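You operate a simulated robot arm through the tools that you are given. There is no shell and no other tool. Be economical: measure what you need, move in short steps, check, and stop when the job is done.

Carry out the task below with a simulated two-armed robot. There is one attempt and no reset: what you move stays moved.

## Task
Shut machine 1 down and switch its cabinet off.
Fine: lift the probe over Z 400 with the up-down stick, knob to SLOW, drives off by their button, then stop button in and the cabinet switch off.

It is judged by the outcome, as a careful person would: the job done as asked, and still so three seconds after it is handed in. It fails if anything else is knocked over, pushed out of place, dropped, spilled or broken.

## Robot
Two 7-joint arms with two-finger parallel grippers on one trunk, on a base that drives. Base frame: it is fixed to the floor where the robot stands at the start and does not move with it; the origin is under the middle of the robot, x ahead of it, y to its left, z up. Lengths are in mm, angles in rad, forces in N, time in s.
The left shoulder is at the start at [50, 158, 1183], the right one opposite. With the tool pointing down near the work surface each hand reaches from about 200 to 660 mm from the robot's upright axis, wherever it stands, measured 20 degrees to its own side. Places, roughly: cabinet power lever [600, -200, 600]; far stop button [4500, -2300, 800]; front stop button [500, 0, 1100]; rear stop button [4800, 1100, 800]; right stop button [900, -2800, 800]; stylus [1500, 1500, 1000]; wall power lever [-1800, -400, 1000]. Payload 3.91 kg a hand.
The TCP of each hand is the grasp point between the finger pads, 30 mm short of the fingertips. In the tool frame z runs along the fingers and y along their closing line. Largest opening 110 mm; finger width 20, thickness 10; the body of the gripper, 48 by 112 mm, starts 55 mm behind the TCP.
Orientation is that of the tool frame in the base frame, as a unit quaternion [x, y, z, w]. With the fingers straight down and closing along the base's y, the tool's x points along the base's -x, its y along +y and its z along -z.

## Interface
- The arms move only by the tool move_arm. It takes "left_plan", "right_plan" or both (then of equal length, played together; a hand with none holds still); each is text: rows parted by semicolons, each of 6 numbers parted by spaces: the shift along the tool's x, y, z in mm, then the turn, a rotation vector about the tool's x, y, z in degrees. In form: x y z ax ay az; .... A call has 1 to 20 rows; each row shifts and turns the commanded pose from where the row before left it, along the tool's axes as they then stand. "left_grip" and "right_grip" are, for a hand that has rows, the finger opening in mm, from 0 to 110, set as the call begins (left out, the last holds). A row lasts 0.2 s, in which the tool goes at most 50 mm and 0.15 rad; a call with a longer step from one row to the next is refused whole, and so is a gripper value outside its range. Where a pose cannot be reached the arm comes as near as it can. A force on the tool above 90 N (or 10 N above the force at the start of the call, whichever is more), or a blocked arm, ends the call early, and 0.2 s more pass. The fingers move at their own pace (about 153 mm/s each) and stop on an object; they squeeze with about 21 N. The grip force told is the motor's: it shows also when the fingers shut on nothing. Time passes only in rows, and 0.2 s behind the last, so rows that do not move let the fingers close. It gives the time, the measured TCP pose, the force on the tool (base axes), the opening and the grip force at its end, in the units of the frame above (readings bear some noise), with the torque about the TCP (base axes, N m) and any sound that the robot's microphone picked up.
- Cameras (640 x 400 px; columns grow to the right, rows downward): "scene" is now at [134, -12.2, 1338.3]; the picture's right is [-0.07, -1.00, 0.00], its down [-0.41, 0.03, -0.91] and it looks along [0.91, -0.07, -0.42] (base axes); focal length 214 px, centre (320, 200). "left" rides on the left gripper at [72, -17, -103] in its tool frame; the picture's right is [0.23, 0.97, 0.00], its down [-0.76, 0.18, -0.62] and it looks along [-0.61, 0.14, 0.78] (tool axes); focal length 222 px, centre (320, 200). "right" rides on the right gripper at [72, 17, -103] in its tool frame; the picture's right is [-0.23, 0.97, 0.00], its down [-0.76, -0.18, -0.62] and it looks along [-0.61, -0.14, 0.78] (tool axes); focal length 222 px, centre (320, 200). There is no depth. A picture from a camera that has moved, and an enlarged one, comes with that camera's place and axes in the base frame and with its lens. The place of the scene camera against the robot may be out by one fixed shift of up to 12 mm in any direction.
- camera(camera): a new picture of that camera. No time passes.
- lift_body(by): slides the trunk up (or, below 0, down) by that many mm; the arms and the scene camera ride with it, the base frame stays. It gives what a move gives, with no picture.
- base_move(legs): drives the robot by 1 to 6 legs, each [ahead, turn to the left] in mm and rad, along the robot's own axes; the way and the turn of a leg run together, so that a leg with both is an arc; at most 1500 mm and 3.142 rad a leg. The arms and the cameras ride along, it lands a little off, and it stops where it bumps. It gives what a move gives.
- aim_head(pan, tilt): turns the head with the scene camera to pan (to the left, within 1.396 rad either way) and tilt (down, from -0.506 to 1.204), counted from straight ahead of the robot. It gives what a move gives.
- inspect(camera, box): a new picture of the part [left, top, right, bottom] of that camera's present view, enlarged. No time passes.
- job_done(): hands the job in; it is judged then, once.

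Go step by step. Nothing tells you exact positions but the pictures and the camera data: compare them with the known pose of the tool, close in by small moves and look again before you grip or let go. The budget is 120 turns and 88 pictures, counting those below and the enlarged ones. Unless the task says otherwise, let go and move clear before handing in, and close with one line.

The tools are called after "Call:" as a command line: name --argument value ..., lists and objects as JSON in quotes. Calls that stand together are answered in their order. move_arm: Moves the arms, as the interface text tells. Its arguments: {"type":"object","properties":{"left_plan":{"type":"string"},"left_grip":{"type":"number"},"right_plan":{"type":"string"},"right_grip":{"type":"number"}},"required":[]} The other tools are called the same way: lift_body (by) slides the trunk up or down; base_move (legs) drives the base; aim_head (pan, tilt) turns the head that bears the scene camera; camera (camera) takes a picture; inspect (camera, box) takes an enlarged picture of a part of a camera's view; job_done () hands the job in.

At the start:

```text
t: 0.0
left_tcp_pos: [381.2, 133.0, 1332.4]
left_tool_rot: [0.001, 1.0, 0.0, 0.0]
left_force: [0.1, 0.5, 0.7]
left_moment: [0.03, -0.01, -0.01]
left_width: 110.3
left_gripper_force: 0.0
right_tcp_pos: [302.2, -159.1, 1333.1]
right_tool_rot: [0.001, 1.0, 0.001, 0.0]
right_force: [-0.1, -0.3, 0.8]
right_moment: [0.0, 0.02, 0.0]
right_width: 109.9
right_gripper_force: 0.0
trunk travel left (down, up): [-425.0, 57.0]
robot x, y, heading: [-0.2, -5.6, 0.003]
head pan, tilt: [-0.073, 0.428]
```

scene: 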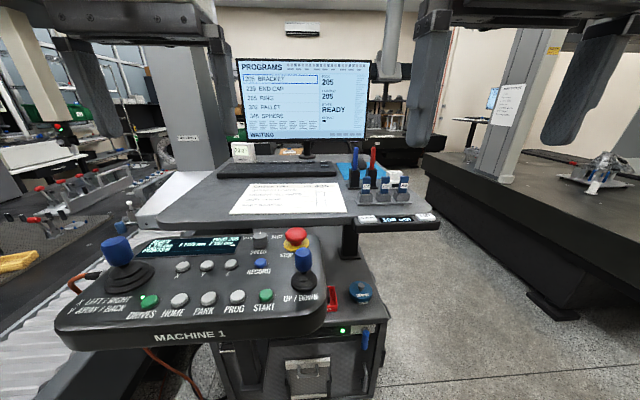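
right: 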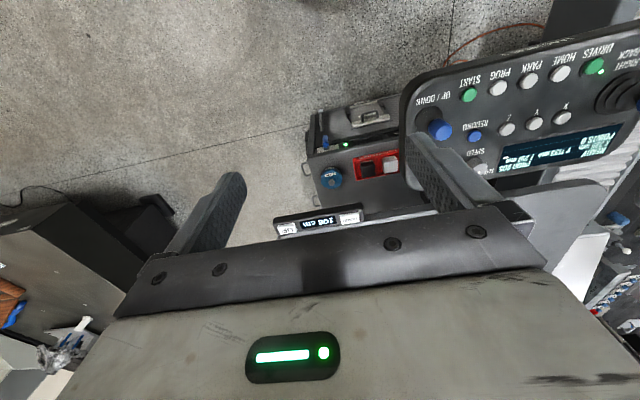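
left: 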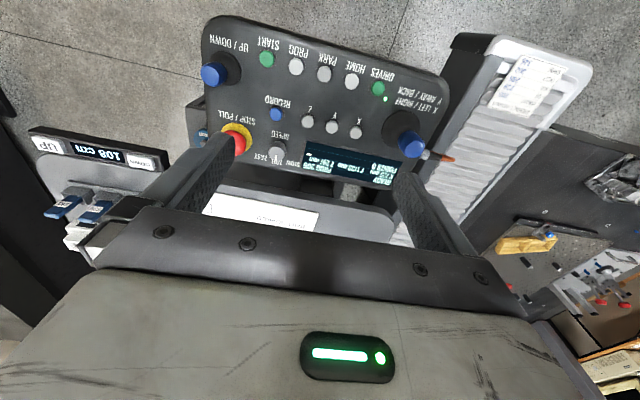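

I see the machine 1 panel in front, with the joysticks, buttons, speed knob and stop button, and the cabinet below right. I'll take enlarged pictures first.

Call:
inspect --camera "scene" --box '[50, 210, 350, 360]'

Call:
inspect --camera "left" --box '[180, 0, 460, 200]'

Call:
inspect --camera "scene" --box '[200, 260, 420, 400]'

```text
2.13 times, centred on (200, 285) of scene
camera zoom: at [134.0, -12.2, 1338.3], right [-0.07, -1.0, 0.0], down [-0.41, 0.03, -0.91], along [0.91, -0.07, -0.42], focal length 458 px, centre (576, 19)
```

zoom: 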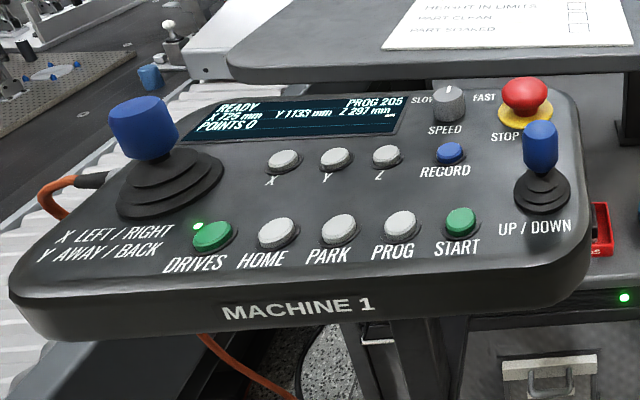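

```text
2.00 times, centred on (320, 100) of left
camera zoom: at [309.1, 116.4, 1435.6], right [-0.23, 0.97, 0.0], down [0.76, 0.18, 0.62], along [0.61, 0.14, -0.78], focal length 444 px, centre (320, 400)
```

zoom: 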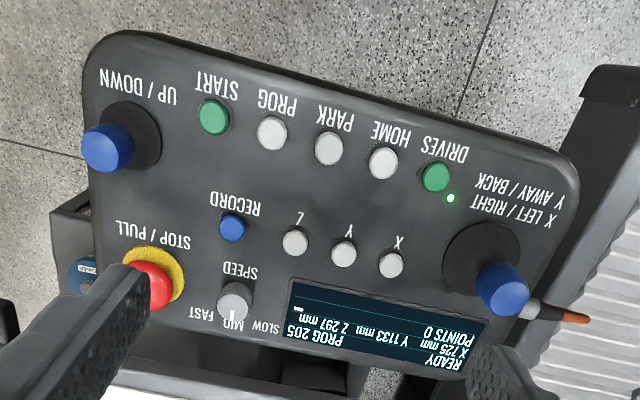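

```text
2.86 times, centred on (310, 330) of scene
camera zoom: at [134.0, -12.2, 1338.3], right [-0.07, -1.0, 0.0], down [-0.41, 0.03, -0.91], along [0.91, -0.07, -0.42], focal length 613 px, centre (349, -171)
```

zoom: 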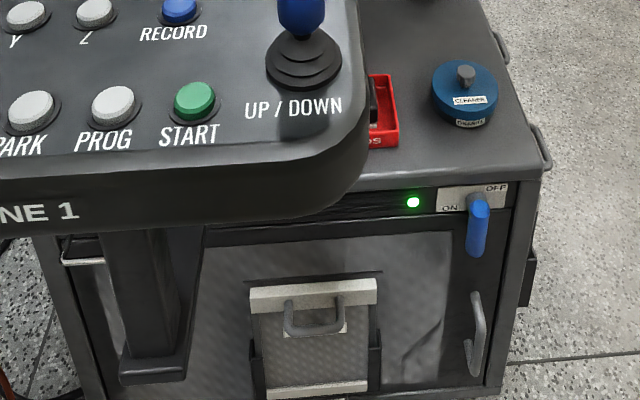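

I'll shift the left hand back and to the right for a second view, so I can triangulate the panel with the wrist camera.

Call:
move_arm --left_plan "40 -15 0 0 0 0;40 -15 0 0 0 0;40 -15 0 0 0 0;0 0 0 0 0 0" --left_grip 0

Call:
camera --camera "left"

Call:
inspect --camera "left" --box '[160, 50, 480, 250]'

```text
t: 1.0
left_tcp_pos: [261.9, 88.6, 1333.8]
left_tool_rot: [-0.001, 1.0, 0.0, -0.001]
left_force: [5.2, 6.5, 1.6]
left_moment: [-0.87, 0.66, -0.44]
left_width: 0.0
left_gripper_force: 21.0
right_tcp_pos: [303.4, -158.4, 1333.3]
right_tool_rot: [0.0, 1.0, 0.001, 0.001]
right_force: [0.6, -0.4, 0.0]
right_moment: [0.03, -0.01, 0.03]
right_width: 110.2
right_gripper_force: 0.1
trunk travel left (down, up): [-425.0, 57.0]
robot x, y, heading: [-3.1, -2.0, -0.0]
head pan, tilt: [-0.073, 0.428]
```

```text
81 pictures are left
camera left: at [189.7, 71.6, 1435.9], right [-0.23, 0.97, 0.0], down [0.76, 0.18, 0.62], along [0.61, 0.14, -0.78], focal length 222 px, centre (320, 200)
```

left: 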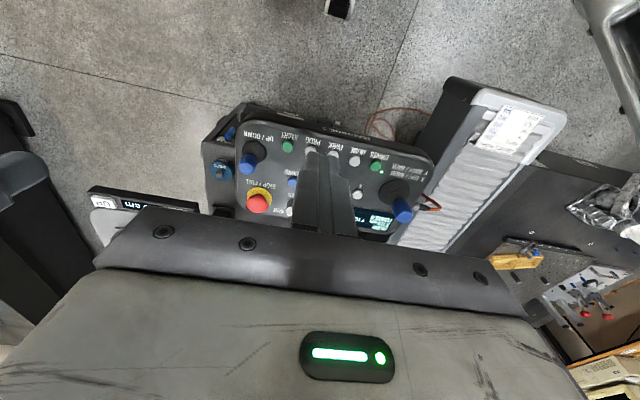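

```text
2.00 times, centred on (320, 150) of left
camera zoom: at [189.7, 71.6, 1435.9], right [-0.23, 0.97, 0.0], down [0.76, 0.18, 0.62], along [0.61, 0.14, -0.78], focal length 444 px, centre (320, 300)
```

zoom: 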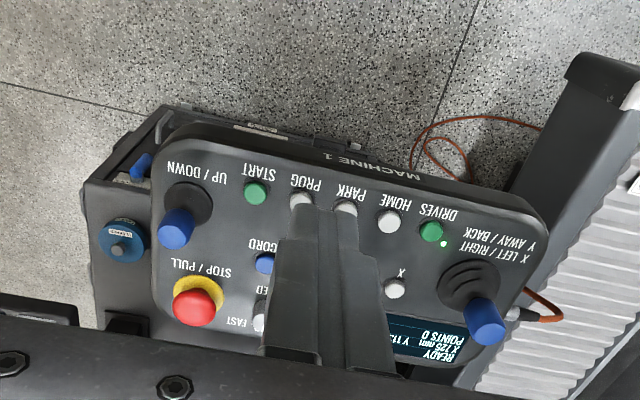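

Triangulated: stick knob ≈(387, 0, 1129), DRIVES ≈(362, 212, 1088), STOP ≈(489, 17, 1100), speed knob ≈(488, 85, 1095). I'll use the right hand, turned 90°, to straddle the stick, and move the left hand clear.

Call:
move_arm --left_plan "-40 30 0 0 0 0;-40 30 0 0 0 0;-40 30 0 0 0 0;0 0 0 0 0 0;0 0 0 0 0 0;0 0 0 0 0 0;0 0 0 0 0 0;0 0 0 0 0 0;0 0 0 0 0 0;0 0 0 0 0 0;0 0 0 0 0 0;0 0 0 0 0 0;0 0 0 0 0 0;0 0 0 0 0 0;0 0 0 0 0 0;0 0 0 0 0 0" --right_plan "0 0 0 0 0 -8.2;0 0 0 0 0 -8.2;0 0 0 0 0 -8.2;0 0 0 0 0 -8.2;0 0 0 0 0 -8.2;0 0 0 0 0 -8.2;0 0 0 0 0 -8.2;0 0 0 0 0 -8.2;0 0 0 0 0 -8.2;0 0 0 0 0 -8.2;0 0 0 0 0 -8;-39 -21 0 0 0 0;-39 -21 0 0 0 0;-39 -21 0 0 0 0;-39 -21 0 0 0 0;0 0 0 0 0 0" --right_grip 60

Call:
camera --camera "right"

Call:
camera --camera "scene"

```text
t: 4.4
left_tcp_pos: [382.0, 178.0, 1332.3]
left_tool_rot: [-0.001, 1.0, 0.0, 0.0]
left_force: [0.3, -0.3, 0.3]
left_moment: [0.01, -0.04, 0.0]
left_width: 0.2
left_gripper_force: 20.1
right_tcp_pos: [298.4, 48.7, 1263.1]
right_tool_rot: [-0.706, 0.708, 0.001, 0.002]
right_force: [0.4, -0.6, 0.4]
right_moment: [0.01, -0.01, 0.01]
right_width: 60.0
right_gripper_force: 0.0
right hand out of reach, approached as far as the arm can: row 8, 9, 10, 11, 13, 14, 15
trunk travel left (down, up): [-425.0, 57.0]
robot x, y, heading: [2.0, 1.1, -0.003]
head pan, tilt: [-0.073, 0.428]
```

```text
79 pictures are left
camera right: at [281.7, -23.9, 1365.5], right [-0.97, 0.23, 0.0], down [0.18, 0.76, 0.63], along [0.15, 0.61, -0.78], focal length 222 px, centre (320, 200)
```

right: 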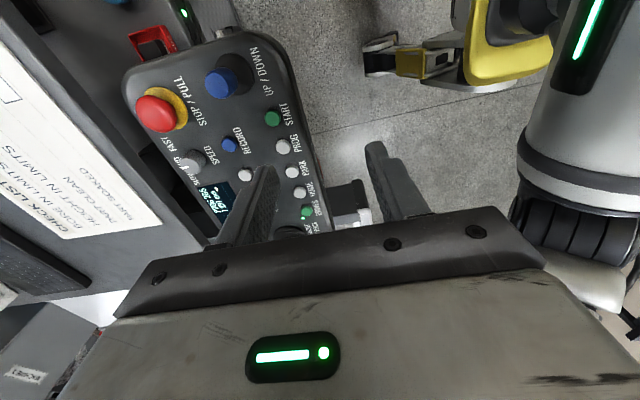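

```text
78 pictures are left
camera scene: at [133.9, -12.8, 1338.3], right [-0.07, -1.0, 0.0], down [-0.41, 0.03, -0.91], along [0.91, -0.07, -0.42], focal length 214 px, centre (320, 200)
```

scene: 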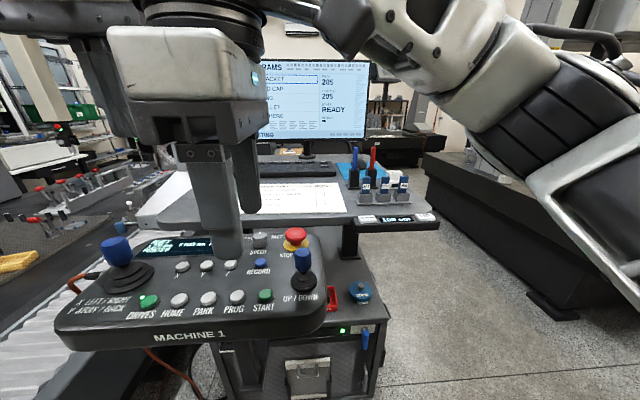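

The hand stopped short at this height. Going forward and lower should be within reach.

Call:
move_arm --right_plan "12 -22 12 0 0 0;12 -22 12 0 0 0;12 -22 12 0 0 0;12 -22 12 0 0 0;0 0 0 0 0 0"

Call:
camera --camera "right"

```text
t: 5.6
left_tcp_pos: [382.2, 177.9, 1333.7]
left_tool_rot: [0.0, 1.0, 0.0, 0.0]
left_force: [0.1, 0.5, 0.6]
left_moment: [0.0, 0.02, -0.01]
left_width: 0.1
left_gripper_force: 21.0
right_tcp_pos: [324.2, 2.7, 1194.4]
right_tool_rot: [-0.706, 0.708, 0.0, 0.002]
right_force: [0.3, -0.3, 0.2]
right_moment: [0.03, -0.01, -0.01]
right_width: 60.1
right_gripper_force: 0.1
right hand out of reach, approached as far as the arm can: row 1, 2, 3, 4
trunk travel left (down, up): [-425.0, 57.0]
robot x, y, heading: [0.8, 0.5, -0.0]
head pan, tilt: [-0.073, 0.428]
```

```text
77 pictures are left
camera right: at [305.9, -69.5, 1298.0], right [-0.97, 0.23, 0.0], down [0.18, 0.76, 0.63], along [0.15, 0.61, -0.78], focal length 222 px, centre (320, 200)
```

right: 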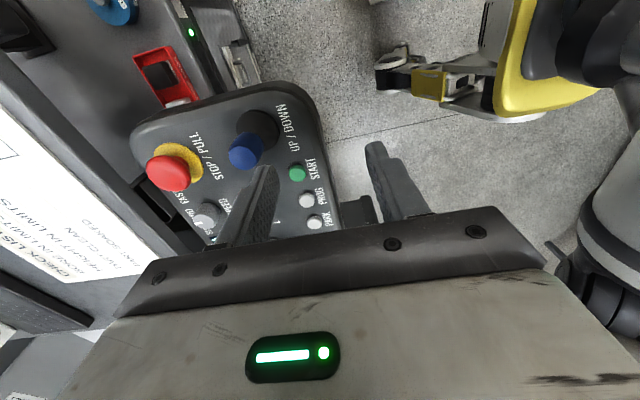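

Still short in x. I'll raise the trunk to gain reach and try again.

Call:
lift_body --by 50

Call:
move_arm --right_plan "0 -30 20 0 0 0;0 -30 20 0 0 0;0 0 10 0 0 0;0 0 0 0 0 0"

```text
t: 6.5
left_tcp_pos: [382.0, 177.5, 1383.0]
left_tool_rot: [-0.001, 1.0, -0.001, 0.0]
left_force: [0.2, 0.5, 0.4]
left_moment: [0.01, 0.03, 0.01]
left_width: 0.0
left_gripper_force: 21.0
right_tcp_pos: [323.5, 3.4, 1244.7]
right_tool_rot: [-0.706, 0.708, 0.001, 0.002]
right_force: [-0.1, 1.2, -0.2]
right_moment: [0.01, 0.02, 0.01]
right_width: 60.0
right_gripper_force: 0.0
trunk travel left (down, up): [-475.0, 7.0]
robot x, y, heading: [-3.0, 1.3, 0.005]
head pan, tilt: [-0.073, 0.428]
```

```text
t: 7.5
left_tcp_pos: [382.9, 178.0, 1382.8]
left_tool_rot: [0.0, 1.0, 0.0, 0.0]
left_force: [0.1, 0.0, -0.7]
left_moment: [0.01, 0.03, 0.0]
left_width: 0.0
left_gripper_force: 21.1
right_tcp_pos: [331.2, 6.4, 1202.9]
right_tool_rot: [-0.706, 0.708, 0.0, 0.001]
right_force: [-0.1, -0.2, -1.0]
right_moment: [0.01, -0.02, 0.0]
right_width: 59.9
right_gripper_force: 0.2
right hand out of reach, approached as far as the arm can: row 1, 2
trunk travel left (down, up): [-475.0, 7.0]
robot x, y, heading: [1.0, -1.5, -0.003]
head pan, tilt: [-0.073, 0.428]
```

The rotated wrist limits reach, so I'll turn it back to standard and grip the stick across y instead.

Call:
move_arm --right_plan "0 0 0 0 0 8.2;0 0 0 0 0 8.2;0 0 0 0 0 8.2;0 0 0 0 0 8.2;0 0 0 0 0 8.2;0 0 0 0 0 8.2;0 0 0 0 0 8.2;0 0 0 0 0 8.2;0 0 0 0 0 8.2;0 0 0 0 0 8.2;0 0 0 0 0 8;-28 -3 0 0 0 0;-28 -2 0 0 0 0;0 0 0 0 0 0"

Call:
camera --camera "right"

```text
t: 10.5
left_tcp_pos: [383.4, 178.5, 1382.7]
left_tool_rot: [0.0, 1.0, 0.001, 0.0]
left_force: [0.2, -0.9, 0.4]
left_moment: [-0.01, 0.01, 0.01]
left_width: 0.1
left_gripper_force: 21.2
right_tcp_pos: [386.4, 0.8, 1203.8]
right_tool_rot: [0.003, 1.0, 0.001, 0.001]
right_force: [0.6, 0.1, 0.1]
right_moment: [0.02, 0.0, 0.0]
right_width: 60.3
right_gripper_force: 0.1
trunk travel left (down, up): [-475.0, 7.0]
robot x, y, heading: [-0.9, -0.3, -0.0]
head pan, tilt: [-0.073, 0.428]
```

```text
76 pictures are left
camera right: at [313.4, 17.7, 1306.8], right [0.23, 0.97, 0.0], down [0.76, -0.18, 0.62], along [0.61, -0.14, -0.78], focal length 222 px, centre (320, 200)
```

right: 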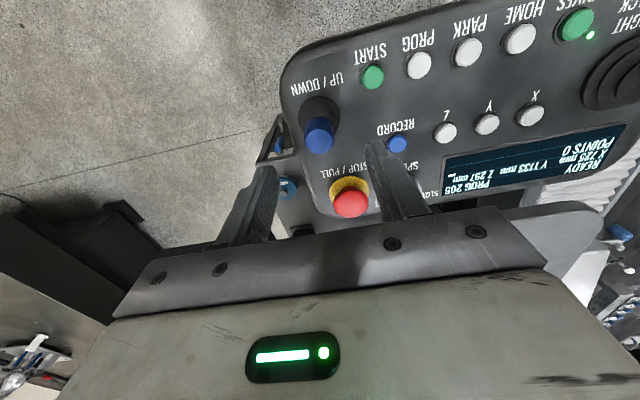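

The fingers straddle the stick well. I'll descend and grip the knob.

Call:
move_arm --right_plan "0 0 30 0 0 0;0 0 34 0 0 0;0 0 0 0 0 0"

Call:
camera --camera "right"

```text
t: 11.3
left_tcp_pos: [382.7, 178.6, 1382.2]
left_tool_rot: [0.0, 1.0, 0.0, 0.0]
left_force: [0.7, -0.2, 0.1]
left_moment: [0.03, -0.02, 0.05]
left_width: 0.0
left_gripper_force: 21.4
right_tcp_pos: [387.3, 1.5, 1139.7]
right_tool_rot: [0.002, 1.0, 0.001, 0.001]
right_force: [0.5, 0.5, -0.4]
right_moment: [0.02, -0.01, 0.01]
right_width: 59.9
right_gripper_force: 0.0
trunk travel left (down, up): [-475.0, 7.0]
robot x, y, heading: [-4.6, -2.5, 0.002]
head pan, tilt: [-0.073, 0.428]
```

```text
75 pictures are left
camera right: at [315.0, 18.7, 1242.7], right [0.23, 0.97, 0.0], down [0.76, -0.18, 0.62], along [0.61, -0.14, -0.78], focal length 222 px, centre (320, 200)
```

right: 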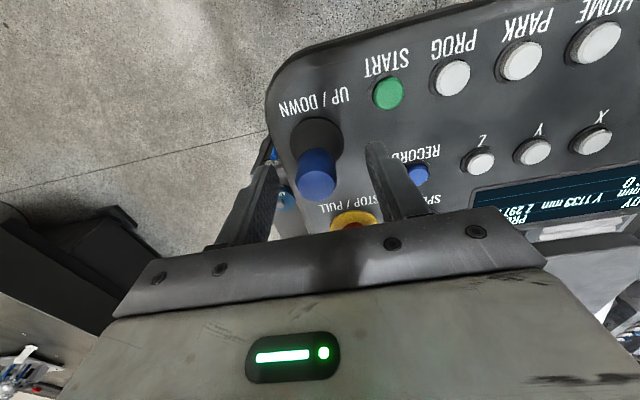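

Next I close on the knob, then check the display before nudging it.

Call:
move_arm --right_plan "0 0 4 0 0 0;0 0 0 0 0 0;0 0 0 0 0 0" --right_grip 0

Call:
inspect --camera "scene" --box '[50, 210, 350, 360]'

```text
t: 12.1
left_tcp_pos: [381.5, 176.1, 1384.7]
left_tool_rot: [0.0, 1.0, 0.001, 0.0]
left_force: [-0.5, -0.4, 0.0]
left_moment: [-0.02, 0.01, 0.03]
left_width: 0.0
left_gripper_force: 21.0
right_tcp_pos: [388.0, -0.7, 1137.5]
right_tool_rot: [0.003, 1.0, 0.003, 0.003]
right_force: [3.9, -11.0, 26.2]
right_moment: [-0.32, -0.27, 0.01]
right_width: 24.5
right_gripper_force: 44.9
trunk travel left (down, up): [-475.0, 7.0]
robot x, y, heading: [-1.5, -0.7, -0.004]
head pan, tilt: [-0.073, 0.428]
```

```text
2.13 times, centred on (200, 285) of scene
camera zoom: at [132.8, -13.9, 1388.7], right [-0.07, -1.0, 0.0], down [-0.41, 0.03, -0.91], along [0.91, -0.07, -0.41], focal length 458 px, centre (576, 19)
```

zoom: 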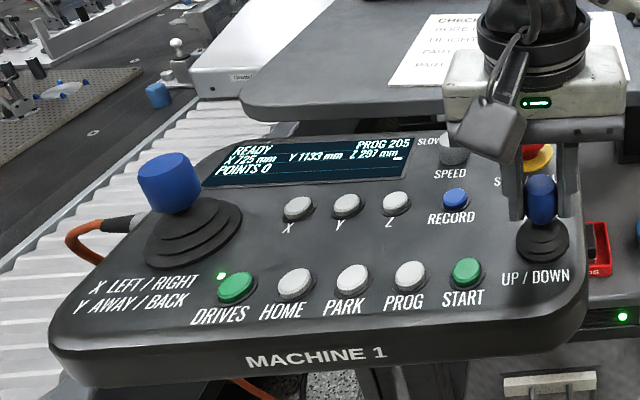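

The knob is gripped (24 mm) and Z still reads 297. I'll nudge the stick away from the robot.

Call:
move_arm --right_plan "-8 0 0 0 0 0;-8 0 0 0 0 0;0 0 0 0 0 0"

Call:
inspect --camera "scene" --box '[50, 210, 350, 360]'

```text
t: 12.9
left_tcp_pos: [379.0, 175.6, 1382.8]
left_tool_rot: [0.0, 1.0, 0.001, 0.001]
left_force: [-0.5, -0.1, 0.0]
left_moment: [0.01, 0.0, 0.0]
left_width: 0.2
left_gripper_force: 21.5
right_tcp_pos: [398.9, -0.8, 1134.5]
right_tool_rot: [0.0, 1.0, -0.001, -0.003]
right_force: [-21.5, -14.1, -3.7]
right_moment: [-0.1, 1.19, -0.01]
right_width: 24.4
right_gripper_force: 44.7
trunk travel left (down, up): [-475.0, 7.0]
robot x, y, heading: [-3.8, 0.9, -0.004]
head pan, tilt: [-0.073, 0.428]
```

```text
2.13 times, centred on (200, 285) of scene
camera zoom: at [130.9, -14.3, 1388.2], right [-0.07, -1.0, 0.0], down [-0.41, 0.03, -0.91], along [0.91, -0.07, -0.41], focal length 458 px, centre (576, 19)
```

zoom: 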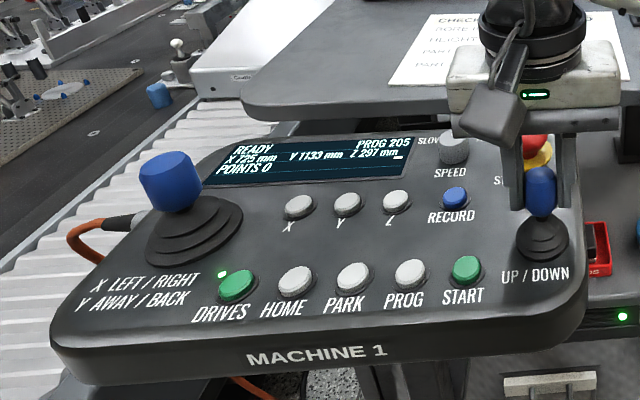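

Call:
inspect --camera "scene" --box '[140, 265, 250, 305]'

Call:
move_arm --right_plan "-5 0 1 0 0 0;0 0 0 0 0 0;0 0 0 0 0 0"

Call:
inspect --camera "scene" --box '[140, 265, 250, 305]'

```text
5.82 times, centred on (195, 285) of scene
camera zoom: at [130.9, -14.3, 1388.2], right [-0.07, -1.0, 0.0], down [-0.41, 0.03, -0.91], along [0.91, -0.07, -0.41], focal length 1248 px, centre (1047, -294)
```

zoom: 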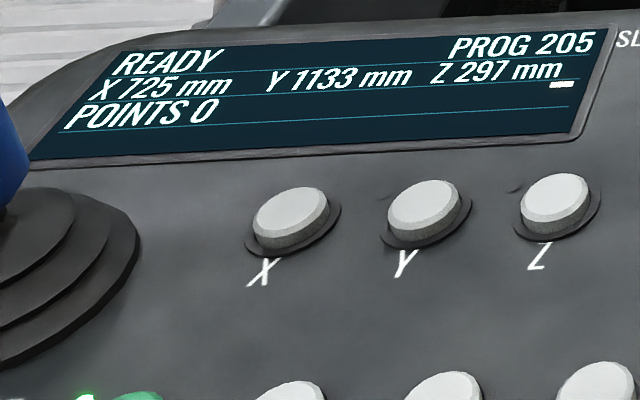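

```text
t: 13.7
left_tcp_pos: [380.3, 174.7, 1384.1]
left_tool_rot: [-0.001, 1.0, 0.0, 0.001]
left_force: [0.6, 0.3, -0.2]
left_moment: [0.01, 0.02, 0.0]
left_width: 0.0
left_gripper_force: 21.5
right_tcp_pos: [405.2, -1.0, 1134.8]
right_tool_rot: [0.001, 1.0, 0.001, -0.002]
right_force: [-21.0, -11.6, -16.1]
right_moment: [-0.12, 0.94, 0.09]
right_width: 24.5
right_gripper_force: 44.8
trunk travel left (down, up): [-475.0, 7.0]
robot x, y, heading: [-2.8, 0.8, -0.0]
head pan, tilt: [-0.073, 0.428]
```

```text
5.82 times, centred on (195, 285) of scene
camera zoom: at [132.0, -14.1, 1388.3], right [-0.07, -1.0, 0.0], down [-0.41, 0.03, -0.91], along [0.91, -0.07, -0.41], focal length 1248 px, centre (1047, -294)
```

zoom: 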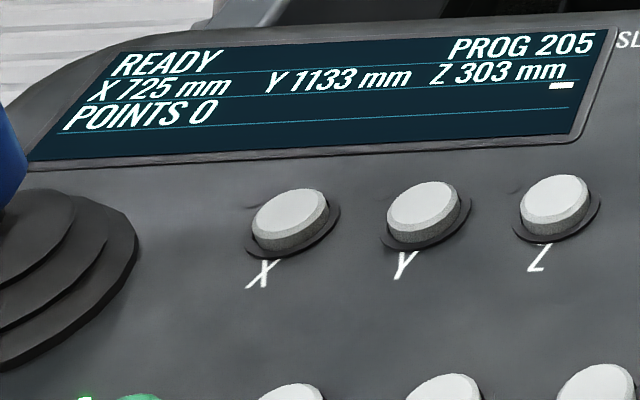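

Away is up: Z is now 303. I'll push a little more and hold.

Call:
move_arm --right_plan "-5 0 1 0 0 0;0 0 0 0 0 0;0 0 0 0 0 0;0 0 0 0 0 0;0 0 0 0 0 0;0 0 0 0 0 0;0 0 0 0 0 0;0 0 0 0 0 0"

Call:
inspect --camera "scene" --box '[140, 265, 250, 305]'

```text
t: 15.5
left_tcp_pos: [381.0, 175.8, 1383.5]
left_tool_rot: [0.001, 1.0, 0.001, 0.001]
left_force: [0.6, -0.5, -0.1]
left_moment: [0.01, 0.02, -0.04]
left_width: 0.0
left_gripper_force: 21.3
right_tcp_pos: [411.6, -1.4, 1135.2]
right_tool_rot: [0.002, 1.0, 0.001, 0.0]
right_force: [-20.3, -13.4, -6.1]
right_moment: [-0.14, 0.96, 0.15]
right_width: 24.1
right_gripper_force: 44.9
trunk travel left (down, up): [-475.0, 7.0]
robot x, y, heading: [0.3, 2.2, 0.002]
head pan, tilt: [-0.073, 0.428]
```

```text
5.82 times, centred on (195, 285) of scene
camera zoom: at [131.6, -14.4, 1388.6], right [-0.07, -1.0, 0.0], down [-0.41, 0.03, -0.91], along [0.91, -0.07, -0.41], focal length 1248 px, centre (1047, -294)
```

zoom: 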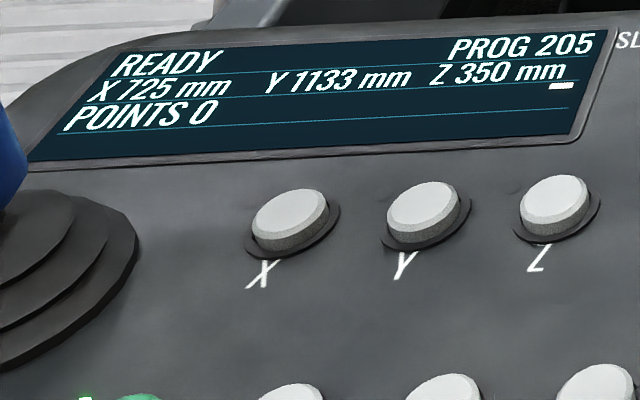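

Z is 350 and rising at about 28 mm/s. I'll hold about 3 s more.

Call:
move_arm --right_plan "0 0 0 0 0 0;0 0 0 0 0 0;0 0 0 0 0 0;0 0 0 0 0 0;0 0 0 0 0 0;0 0 0 0 0 0;0 0 0 0 0 0;0 0 0 0 0 0;0 0 0 0 0 0;0 0 0 0 0 0;0 0 0 0 0 0;0 0 0 0 0 0"

Call:
inspect --camera "scene" --box '[140, 265, 250, 305]'

```text
t: 18.1
left_tcp_pos: [380.5, 175.9, 1383.7]
left_tool_rot: [0.0, 1.0, 0.001, 0.0]
left_force: [0.0, 0.9, 0.0]
left_moment: [-0.01, 0.0, 0.01]
left_width: 0.1
left_gripper_force: 21.2
right_tcp_pos: [410.3, -0.2, 1135.6]
right_tool_rot: [0.002, 1.0, 0.001, 0.001]
right_force: [-16.7, -13.9, -0.5]
right_moment: [-0.17, 0.95, 0.14]
right_width: 24.3
right_gripper_force: 45.6
trunk travel left (down, up): [-475.0, 7.0]
robot x, y, heading: [-2.7, 1.7, 0.001]
head pan, tilt: [-0.073, 0.428]
```

```text
5.82 times, centred on (195, 285) of scene
camera zoom: at [131.6, -14.4, 1388.6], right [-0.07, -1.0, 0.0], down [-0.41, 0.03, -0.91], along [0.91, -0.07, -0.41], focal length 1248 px, centre (1047, -294)
```

zoom: 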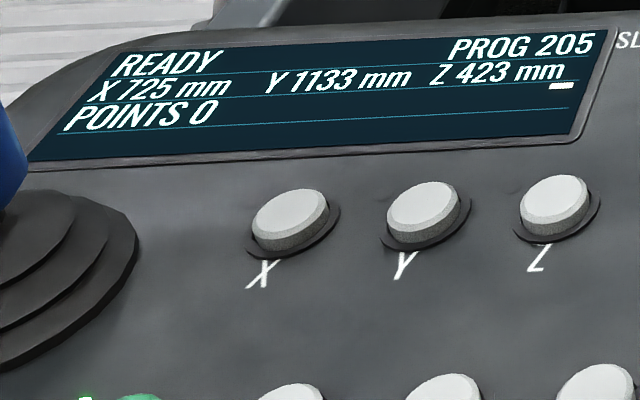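

Z is 423, over 400. I'll bring the stick back to centre, then release it.

Call:
move_arm --right_plan "12 0 0 0 0 0;12 0 -2 0 0 0;0 0 0 0 0 0"

Call:
move_arm --right_plan "0 0 0 0 0 0;0 0 0 0 0 0;0 0 -35 0 0 0;0 0 -35 0 0 0;0 0 0 0 0 0" --right_grip 60

Call:
inspect --camera "scene" --box '[50, 210, 350, 360]'

Call:
camera --camera "right"

```text
t: 18.9
left_tcp_pos: [385.9, 176.1, 1382.6]
left_tool_rot: [0.0, 1.0, 0.001, -0.001]
left_force: [-0.3, 0.0, 0.4]
left_moment: [-0.01, -0.01, -0.02]
left_width: 0.0
left_gripper_force: 21.3
right_tcp_pos: [393.8, -0.4, 1136.2]
right_tool_rot: [0.005, 1.0, 0.002, 0.004]
right_force: [20.7, -11.6, 5.8]
right_moment: [-0.21, -1.27, 0.06]
right_width: 24.5
right_gripper_force: 44.7
trunk travel left (down, up): [-475.0, 7.0]
robot x, y, heading: [-1.8, -1.7, 0.002]
head pan, tilt: [-0.073, 0.428]
```

```text
t: 20.1
left_tcp_pos: [382.2, 176.7, 1383.7]
left_tool_rot: [0.0, 1.0, 0.0, 0.0]
left_force: [0.3, -0.4, 0.2]
left_moment: [-0.01, -0.01, -0.04]
left_width: 0.1
left_gripper_force: 20.9
right_tcp_pos: [387.7, 0.6, 1205.7]
right_tool_rot: [0.002, 1.0, 0.0, 0.001]
right_force: [-1.2, 0.3, 0.4]
right_moment: [-0.03, -0.01, 0.0]
right_width: 60.2
right_gripper_force: 0.0
trunk travel left (down, up): [-475.0, 7.0]
robot x, y, heading: [-3.4, -0.1, 0.004]
head pan, tilt: [-0.073, 0.428]
```

```text
2.13 times, centred on (200, 285) of scene
camera zoom: at [134.2, -12.4, 1388.2], right [-0.07, -1.0, 0.0], down [-0.41, 0.03, -0.91], along [0.91, -0.07, -0.42], focal length 458 px, centre (576, 19)
```

zoom: 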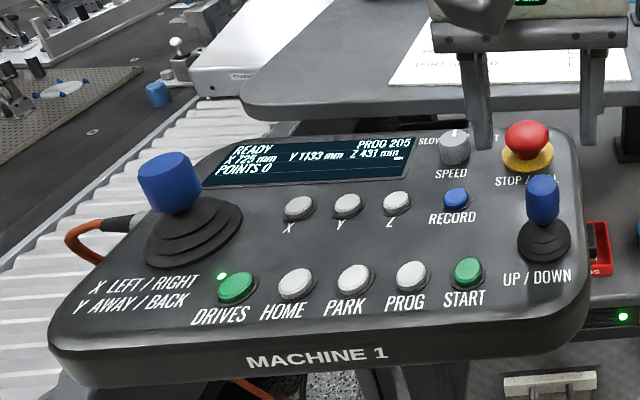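

```text
67 pictures are left
camera right: at [315.3, 18.6, 1308.4], right [0.23, 0.97, 0.0], down [0.76, -0.18, 0.62], along [0.61, -0.14, -0.78], focal length 222 px, centre (320, 200)
```

right: 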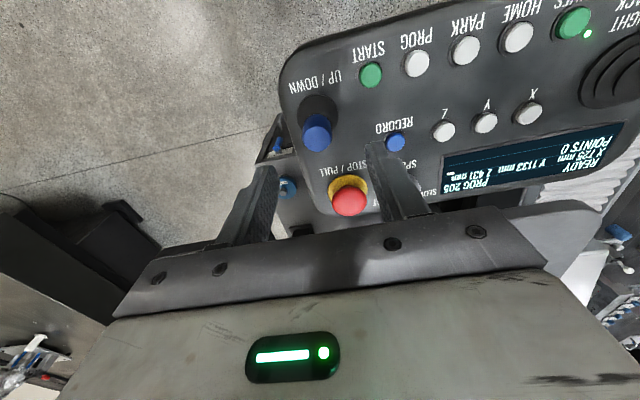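

Z is 431 and the stick is centred and released. Now I move the right hand clear and bring the left hand over the speed knob, pre-turned 32°.

Call:
move_arm --right_plan "14 -27 -25 0 0 0;14 -27 -25 0 0 0;14 -27 -25 0 0 0;14 -27 -25 0 0 0;14 -27 -25 0 0 0;14 -27 -25 0 0 0;0 0 0 0 0 0;0 0 0 0 0 0;0 0 0 0 0 0;0 0 0 0 0 0;0 0 0 0 0 0;0 0 0 0 0 0;0 0 0 0 0 0;0 0 0 0 0 0;0 0 0 0 0 0;0 0 0 0 0 0" --left_plan "0 0 0 0 0 0;0 0 0 0 0 0;0 0 0 0 0 0;0 0 0 0 0 0;0 0 0 0 0 0;0 0 0 0 0 0;-21 -18.5 36 0 0 0;-21 -18.5 36 0 0 0;-21 -18.5 36 0 0 0;-21 -18.5 36 0 0 0;-21 -18.5 36 0 0 0;0 0 0 0 0 8;0 0 0 0 0 8;0 0 0 0 0 8;0 0 0 0 0 8;0 0 0 0 0 0" --left_grip 60

Call:
camera --camera "left"

```text
t: 23.5
left_tcp_pos: [487.8, 85.9, 1202.3]
left_tool_rot: [0.276, 0.961, 0.0, -0.001]
left_force: [-0.3, -0.2, -0.4]
left_moment: [0.0, -0.03, 0.0]
left_width: 60.0
left_gripper_force: 0.0
right_tcp_pos: [303.0, -155.9, 1355.1]
right_tool_rot: [0.002, 1.0, 0.001, 0.001]
right_force: [-0.3, -0.3, 0.2]
right_moment: [0.0, 0.0, -0.01]
right_width: 59.9
right_gripper_force: 0.0
trunk travel left (down, up): [-475.0, 7.0]
robot x, y, heading: [0.5, -3.2, -0.002]
head pan, tilt: [-0.073, 0.428]
```

```text
66 pictures are left
camera left: at [418.2, 110.0, 1305.5], right [0.33, 0.95, 0.0], down [0.74, -0.25, 0.62], along [0.59, -0.2, -0.78], focal length 222 px, centre (320, 200)
```

left: 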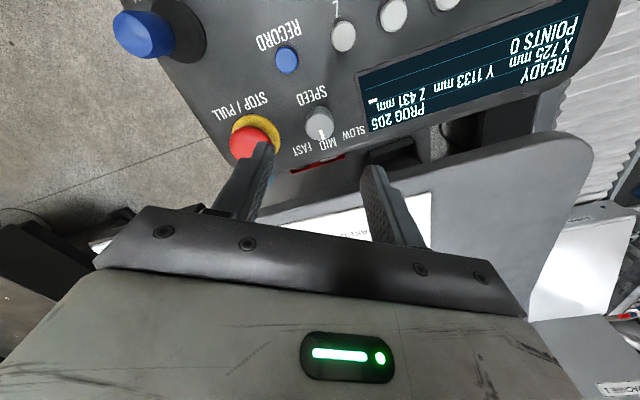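

The knob is centred under the left hand. I'll descend partway with a narrower opening and look.

Call:
move_arm --left_plan "0 0 35 0 0 0;0 0 35 0 0 0;0 0 0 0 0 0" --left_grip 50

Call:
inspect --camera "left" --box '[200, 60, 440, 210]'

Call:
inspect --camera "scene" --box '[200, 200, 350, 300]'

```text
t: 24.3
left_tcp_pos: [487.7, 85.3, 1132.3]
left_tool_rot: [0.275, 0.961, -0.001, 0.001]
left_force: [-0.2, -0.1, 0.3]
left_moment: [-0.01, 0.0, -0.01]
left_width: 50.0
left_gripper_force: 0.1
right_tcp_pos: [301.7, -157.4, 1355.8]
right_tool_rot: [0.001, 1.0, 0.002, 0.001]
right_force: [-0.7, 0.0, 1.8]
right_moment: [0.02, -0.03, 0.02]
right_width: 60.2
right_gripper_force: 0.1
trunk travel left (down, up): [-475.0, 7.0]
robot x, y, heading: [-2.6, 2.7, -0.002]
head pan, tilt: [-0.073, 0.428]
```

```text
2.67 times, centred on (320, 135) of left
camera zoom: at [417.5, 109.6, 1234.5], right [0.32, 0.95, 0.0], down [0.74, -0.25, 0.62], along [0.59, -0.2, -0.78], focal length 592 px, centre (320, 373)
```

zoom: 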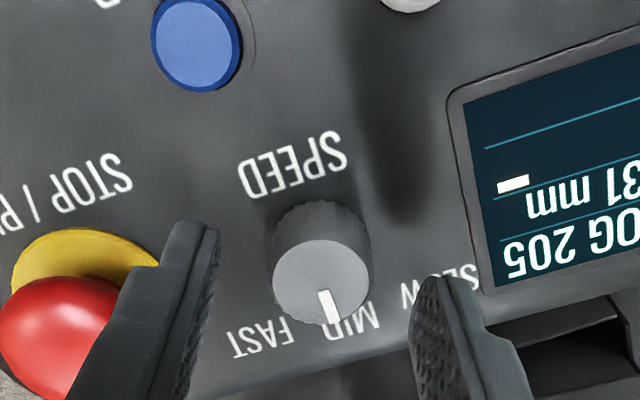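

```text
4.00 times, centred on (275, 250) of scene
camera zoom: at [133.9, -12.3, 1388.3], right [-0.07, -1.0, 0.0], down [-0.41, 0.03, -0.91], along [0.91, -0.07, -0.42], focal length 858 px, centre (500, 0)
```

zoom: 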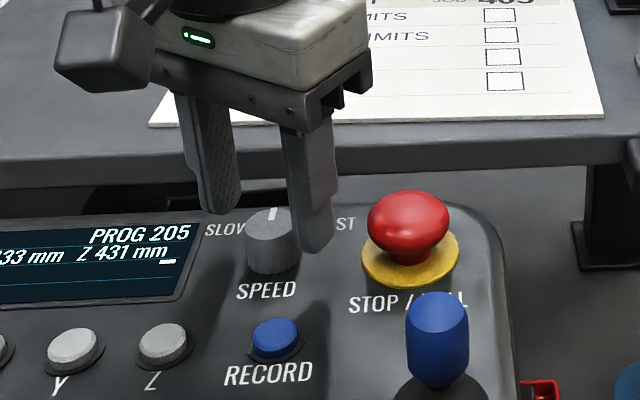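

Two views put the knob axis near (479, 89) with its top at z ≈1120, so the tips are already beside it. I'll centre on it and close.

Call:
move_arm --left_plan "8.7 -1.3 0 0 0 0;0 0 1 0 0 0;0 0 0 0 0 0"

Call:
inspect --camera "left" --box '[200, 60, 440, 210]'

```text
t: 25.1
left_tcp_pos: [478.4, 87.7, 1131.8]
left_tool_rot: [0.276, 0.961, 0.0, -0.001]
left_force: [-0.1, 0.0, -0.3]
left_moment: [-0.01, 0.0, 0.01]
left_width: 49.9
left_gripper_force: 0.1
right_tcp_pos: [301.8, -156.1, 1354.7]
right_tool_rot: [0.002, 1.0, 0.001, 0.001]
right_force: [0.2, -0.1, -0.4]
right_moment: [0.01, -0.01, 0.04]
right_width: 60.1
right_gripper_force: 0.0
trunk travel left (down, up): [-475.0, 7.0]
robot x, y, heading: [0.7, -0.5, 0.001]
head pan, tilt: [-0.073, 0.428]
```

```text
2.67 times, centred on (320, 135) of left
camera zoom: at [409.6, 113.2, 1234.0], right [0.32, 0.95, 0.0], down [0.74, -0.25, 0.62], along [0.59, -0.2, -0.78], focal length 592 px, centre (320, 373)
```

zoom: 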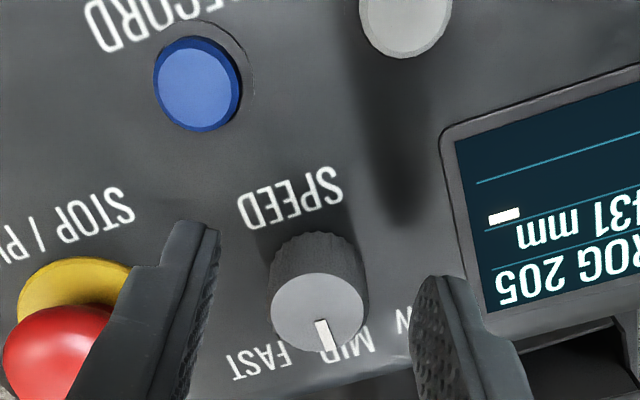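

The knob's top sits on the tool axis at z ≈1120. I'll close on it.

Call:
move_arm --left_plan "0 0 2 0 0 0;0 0 0 0 0 0;0 0 0 0 0 0;0 0 0 0 0 0" --left_grip 0

Call:
move_arm --left_plan "0 0 0 0 0 -5;0 0 0 0 0 -5;0 0 0 0 0 -5;0 0 0 0 0 -5;0 0 0 0 0 -5;0 0 0 0 0 -5;0 0 0 0 0 -5;0 0 0 0 0 -5;0 0 0 0 0 -5;0 0 0 0 0 0"

Call:
camera --camera "left"

Call:
inspect --camera "scene" --box '[150, 200, 350, 333]'

```text
t: 26.1
left_tcp_pos: [480.8, 90.0, 1131.2]
left_tool_rot: [0.274, 0.962, 0.0, 0.002]
left_force: [11.7, 9.6, 21.2]
left_moment: [0.7, 0.18, 0.18]
left_width: 27.3
left_gripper_force: 44.8
right_tcp_pos: [303.6, -155.5, 1355.4]
right_tool_rot: [0.002, 1.0, 0.001, 0.001]
right_force: [-0.4, 0.0, -0.3]
right_moment: [0.01, -0.02, 0.01]
right_width: 60.0
right_gripper_force: 0.1
trunk travel left (down, up): [-475.0, 7.0]
robot x, y, heading: [-2.0, 0.3, -0.001]
head pan, tilt: [-0.073, 0.428]
```

```text
t: 28.3
left_tcp_pos: [477.7, 86.9, 1132.2]
left_tool_rot: [-0.113, 0.994, -0.001, 0.002]
left_force: [-5.5, -8.6, 22.4]
left_moment: [-0.27, 0.23, -0.13]
left_width: 0.2
left_gripper_force: 37.1
right_tcp_pos: [298.5, -159.3, 1355.2]
right_tool_rot: [0.002, 1.0, 0.001, 0.003]
right_force: [0.2, 0.6, 0.6]
right_moment: [0.0, 0.02, -0.01]
right_width: 60.1
right_gripper_force: 0.0
trunk travel left (down, up): [-475.0, 7.0]
robot x, y, heading: [-1.2, 0.8, -0.0]
head pan, tilt: [-0.073, 0.428]
```

```text
62 pictures are left
camera left: at [411.4, 55.2, 1234.6], right [-0.44, 0.9, 0.0], down [0.7, 0.35, 0.62], along [0.56, 0.27, -0.78], focal length 222 px, centre (320, 200)
```

left: 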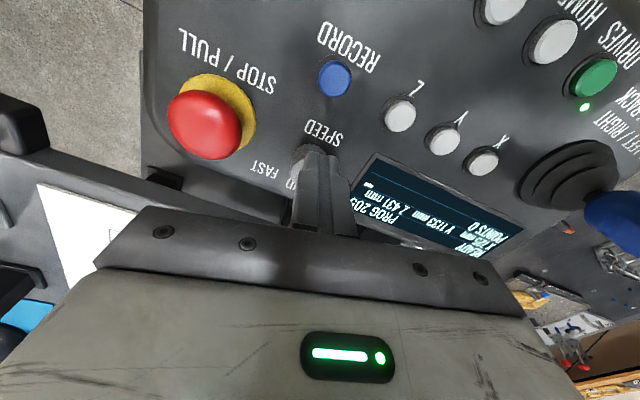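

```text
3.01 times, centred on (250, 266) of scene
camera zoom: at [131.2, -13.9, 1388.7], right [-0.07, -1.0, 0.0], down [-0.41, 0.03, -0.91], along [0.91, -0.07, -0.41], focal length 645 px, centre (530, 0)
```

zoom: 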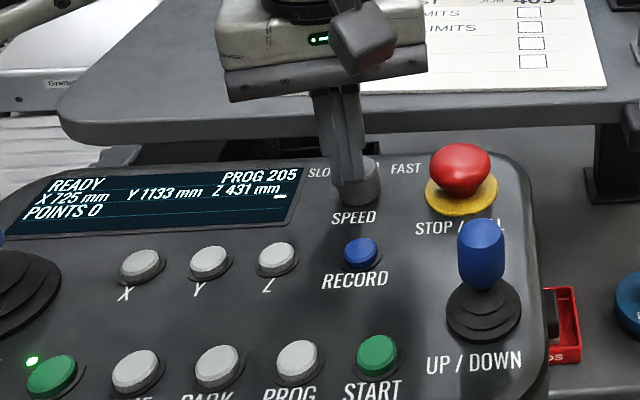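

The fingers slipped off the knob. I'll lift, reopen and look at the knob.

Call:
move_arm --left_plan "0 0 -25 0 0 0;0 0 -25 0 0 0;0 0 0 0 0 8;0 0 0 0 0 8;0 0 0 0 0 8;0 0 0 0 0 8;0 0 0 0 0 8;0 0 0 0 0 5;0 0 0 0 0 0" --left_grip 60

Call:
inspect --camera "left" --box '[200, 60, 440, 210]'

Call:
inspect --camera "scene" --box '[200, 200, 350, 300]'

```text
t: 30.3
left_tcp_pos: [480.0, 88.1, 1178.8]
left_tool_rot: [0.276, 0.961, 0.0, 0.0]
left_force: [0.4, 0.4, 0.3]
left_moment: [0.0, 0.02, 0.02]
left_width: 60.0
left_gripper_force: 0.1
right_tcp_pos: [301.5, -157.9, 1354.9]
right_tool_rot: [0.002, 1.0, 0.001, 0.001]
right_force: [0.0, 0.0, 1.0]
right_moment: [-0.02, 0.01, -0.03]
right_width: 60.0
right_gripper_force: 0.1
trunk travel left (down, up): [-475.0, 7.0]
robot x, y, heading: [0.1, -5.1, 0.0]
head pan, tilt: [-0.073, 0.428]
```

```text
2.67 times, centred on (320, 135) of left
camera zoom: at [409.7, 113.5, 1282.5], right [0.32, 0.95, 0.0], down [0.74, -0.25, 0.62], along [0.59, -0.2, -0.78], focal length 592 px, centre (320, 373)
```

zoom: 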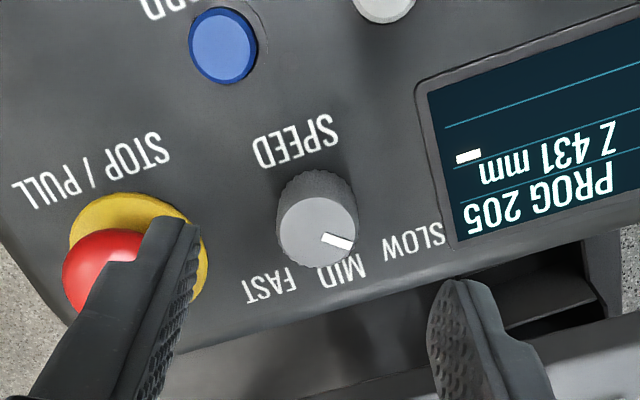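

```text
4.00 times, centred on (275, 250) of scene
camera zoom: at [134.0, -12.3, 1388.3], right [-0.07, -1.0, 0.0], down [-0.41, 0.03, -0.91], along [0.91, -0.07, -0.42], focal length 858 px, centre (500, 0)
```

zoom: 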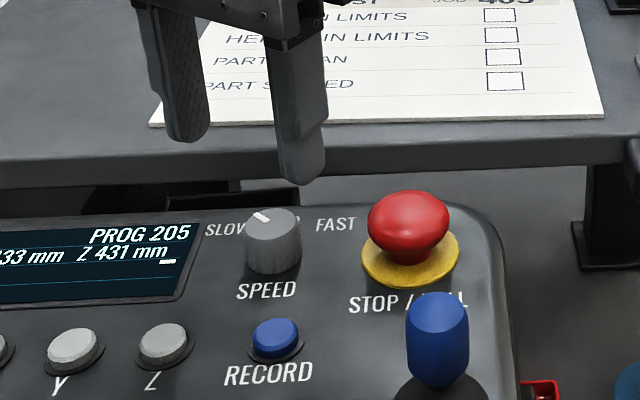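

The marker seems to have turned to SLOW before the slip. I'll zoom in to check.

Call:
inspect --camera "left" --box '[280, 110, 380, 172]'

Call:
inspect --camera "scene" --box '[240, 240, 300, 278]'

```text
6.40 times, centred on (330, 141) of left
camera zoom: at [409.7, 113.5, 1282.5], right [0.32, 0.95, 0.0], down [0.74, -0.25, 0.62], along [0.59, -0.2, -0.78], focal length 1422 px, centre (256, 578)
```

zoom: 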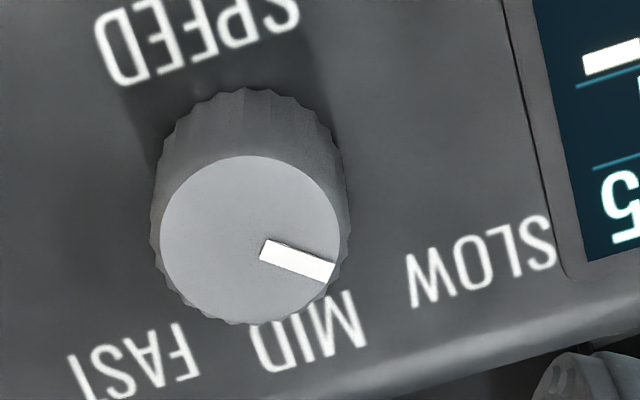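

```text
10.53 times, centred on (270, 259) of scene
camera zoom: at [134.0, -12.3, 1388.3], right [-0.07, -1.0, 0.0], down [-0.41, 0.03, -0.91], along [0.91, -0.07, -0.42], focal length 2258 px, centre (846, -421)
```

zoom: 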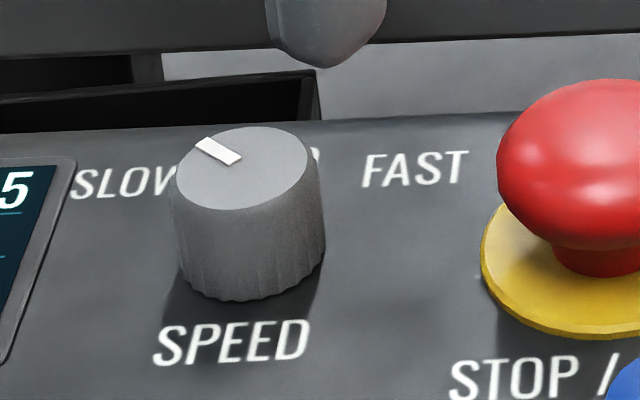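

The marker points at the SLOW label, so the knob is set. Next I take the left hand, closed and turned the other way to avoid the big joystick, over the DRIVES button.

Call:
move_arm --left_plan "0 0 -41 0 0 0;41.5 10.7 0 0 0 0;41.5 10.7 0 0 0 0;41.5 10.7 0 0 0 0;41.5 10.7 0 0 0 0;0 0 0 0 0 -8;0 0 0 0 0 -8;0 0 0 0 0 -8;0 0 0 0 0 -8;0 0 0 0 0 -8;0 0 0 0 0 -8;0 0 0 0 0 -8;0 0 0 0 0 -8;0 0 0 0 0 0" --left_grip 0

Call:
camera --camera "left"

```text
t: 33.3
left_tcp_pos: [360.4, 213.5, 1220.7]
left_tool_rot: [-0.275, 0.961, 0.0, 0.001]
left_force: [0.7, 0.4, 0.0]
left_moment: [0.02, -0.02, -0.01]
left_width: 0.0
left_gripper_force: 20.3
right_tcp_pos: [301.5, -157.1, 1354.9]
right_tool_rot: [0.002, 1.0, 0.001, 0.002]
right_force: [0.2, -0.3, 0.0]
right_moment: [0.0, 0.02, -0.01]
right_width: 60.1
right_gripper_force: 0.2
trunk travel left (down, up): [-475.0, 7.0]
robot x, y, heading: [5.2, 1.5, 0.002]
head pan, tilt: [-0.073, 0.428]
```

```text
56 pictures are left
camera left: at [309.8, 161.1, 1323.7], right [-0.71, 0.7, 0.0], down [0.55, 0.56, 0.62], along [0.44, 0.44, -0.78], focal length 222 px, centre (320, 200)
```

left: 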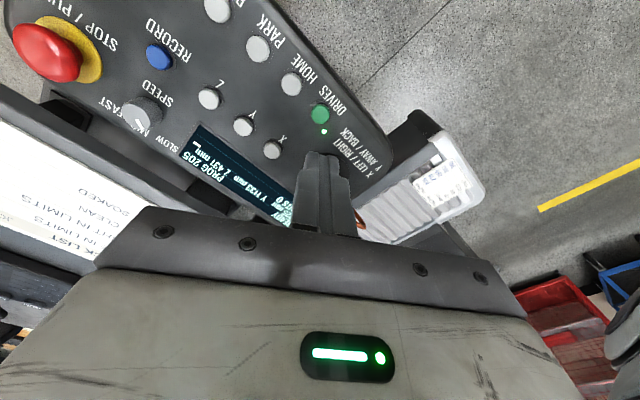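

DRIVES is right under the closed fingertips. I'll descend near to it and look.

Call:
move_arm --left_plan "-0.8 -1.7 40 0 0 0;0 0 40 0 0 0;0 0 0 0 0 0"

Call:
inspect --camera "left" --box '[200, 60, 440, 210]'

Call:
inspect --camera "scene" --box '[50, 230, 250, 363]'

```text
t: 34.1
left_tcp_pos: [364.0, 210.7, 1139.7]
left_tool_rot: [-0.275, 0.961, 0.0, 0.0]
left_force: [-0.3, 0.2, 0.2]
left_moment: [0.0, -0.01, 0.02]
left_width: 0.0
left_gripper_force: 20.9
right_tcp_pos: [302.3, -156.8, 1355.1]
right_tool_rot: [0.002, 1.0, 0.0, 0.001]
right_force: [0.2, -0.4, -0.5]
right_moment: [0.0, 0.01, 0.01]
right_width: 60.2
right_gripper_force: 0.0
trunk travel left (down, up): [-475.0, 7.0]
robot x, y, heading: [-0.5, -5.5, -0.004]
head pan, tilt: [-0.073, 0.428]
```

```text
2.67 times, centred on (320, 135) of left
camera zoom: at [312.4, 159.1, 1242.5], right [-0.71, 0.71, 0.0], down [0.55, 0.55, 0.62], along [0.44, 0.44, -0.78], focal length 592 px, centre (320, 373)
```

zoom: 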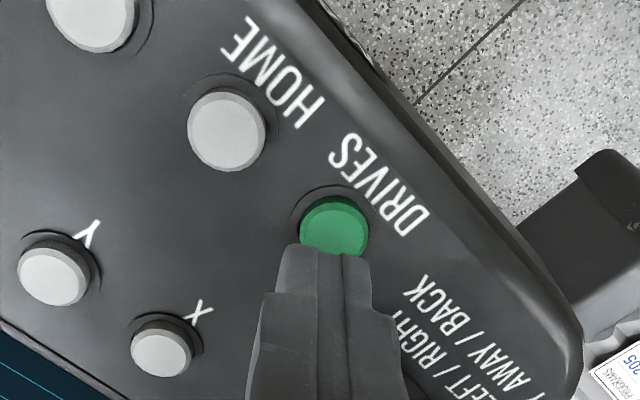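

```text
3.01 times, centred on (150, 296) of scene
camera zoom: at [134.0, -12.4, 1388.3], right [-0.07, -1.0, 0.0], down [-0.41, 0.03, -0.91], along [0.91, -0.07, -0.42], focal length 645 px, centre (831, -90)
```

zoom: 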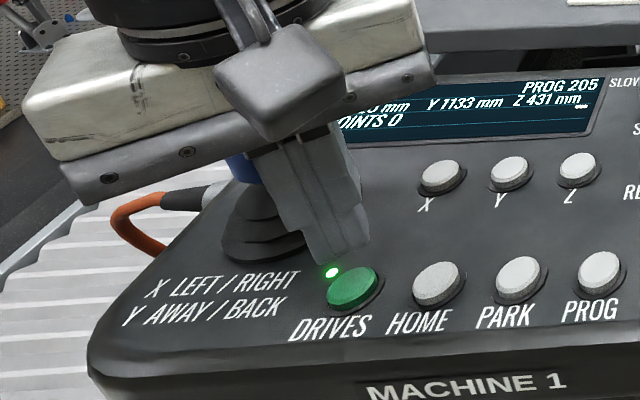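

I'll shift slightly to centre over the button and approach until just above contact.

Call:
move_arm --left_plan "2 2.4 10 0 0 0;0 0 8 0 0 0;0 0 0 0 0 0"

Call:
inspect --camera "scene" --box '[50, 230, 250, 363]'

```text
t: 34.9
left_tcp_pos: [360.0, 211.7, 1123.1]
left_tool_rot: [-0.275, 0.961, -0.001, 0.0]
left_force: [0.2, -0.1, -0.7]
left_moment: [-0.01, 0.04, 0.0]
left_width: 0.0
left_gripper_force: 20.5
right_tcp_pos: [301.9, -155.8, 1356.1]
right_tool_rot: [0.002, 1.0, 0.001, 0.001]
right_force: [-0.4, -0.9, -0.2]
right_moment: [0.01, -0.02, -0.02]
right_width: 60.0
right_gripper_force: 0.0
trunk travel left (down, up): [-475.0, 7.0]
robot x, y, heading: [-2.8, 0.8, 0.005]
head pan, tilt: [-0.073, 0.428]
```

```text
3.01 times, centred on (150, 296) of scene
camera zoom: at [134.0, -12.3, 1388.3], right [-0.07, -1.0, 0.0], down [-0.41, 0.03, -0.91], along [0.91, -0.07, -0.42], focal length 645 px, centre (831, -90)
```

zoom: 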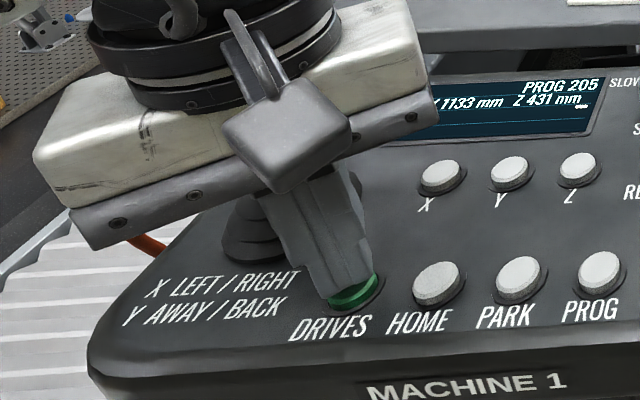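

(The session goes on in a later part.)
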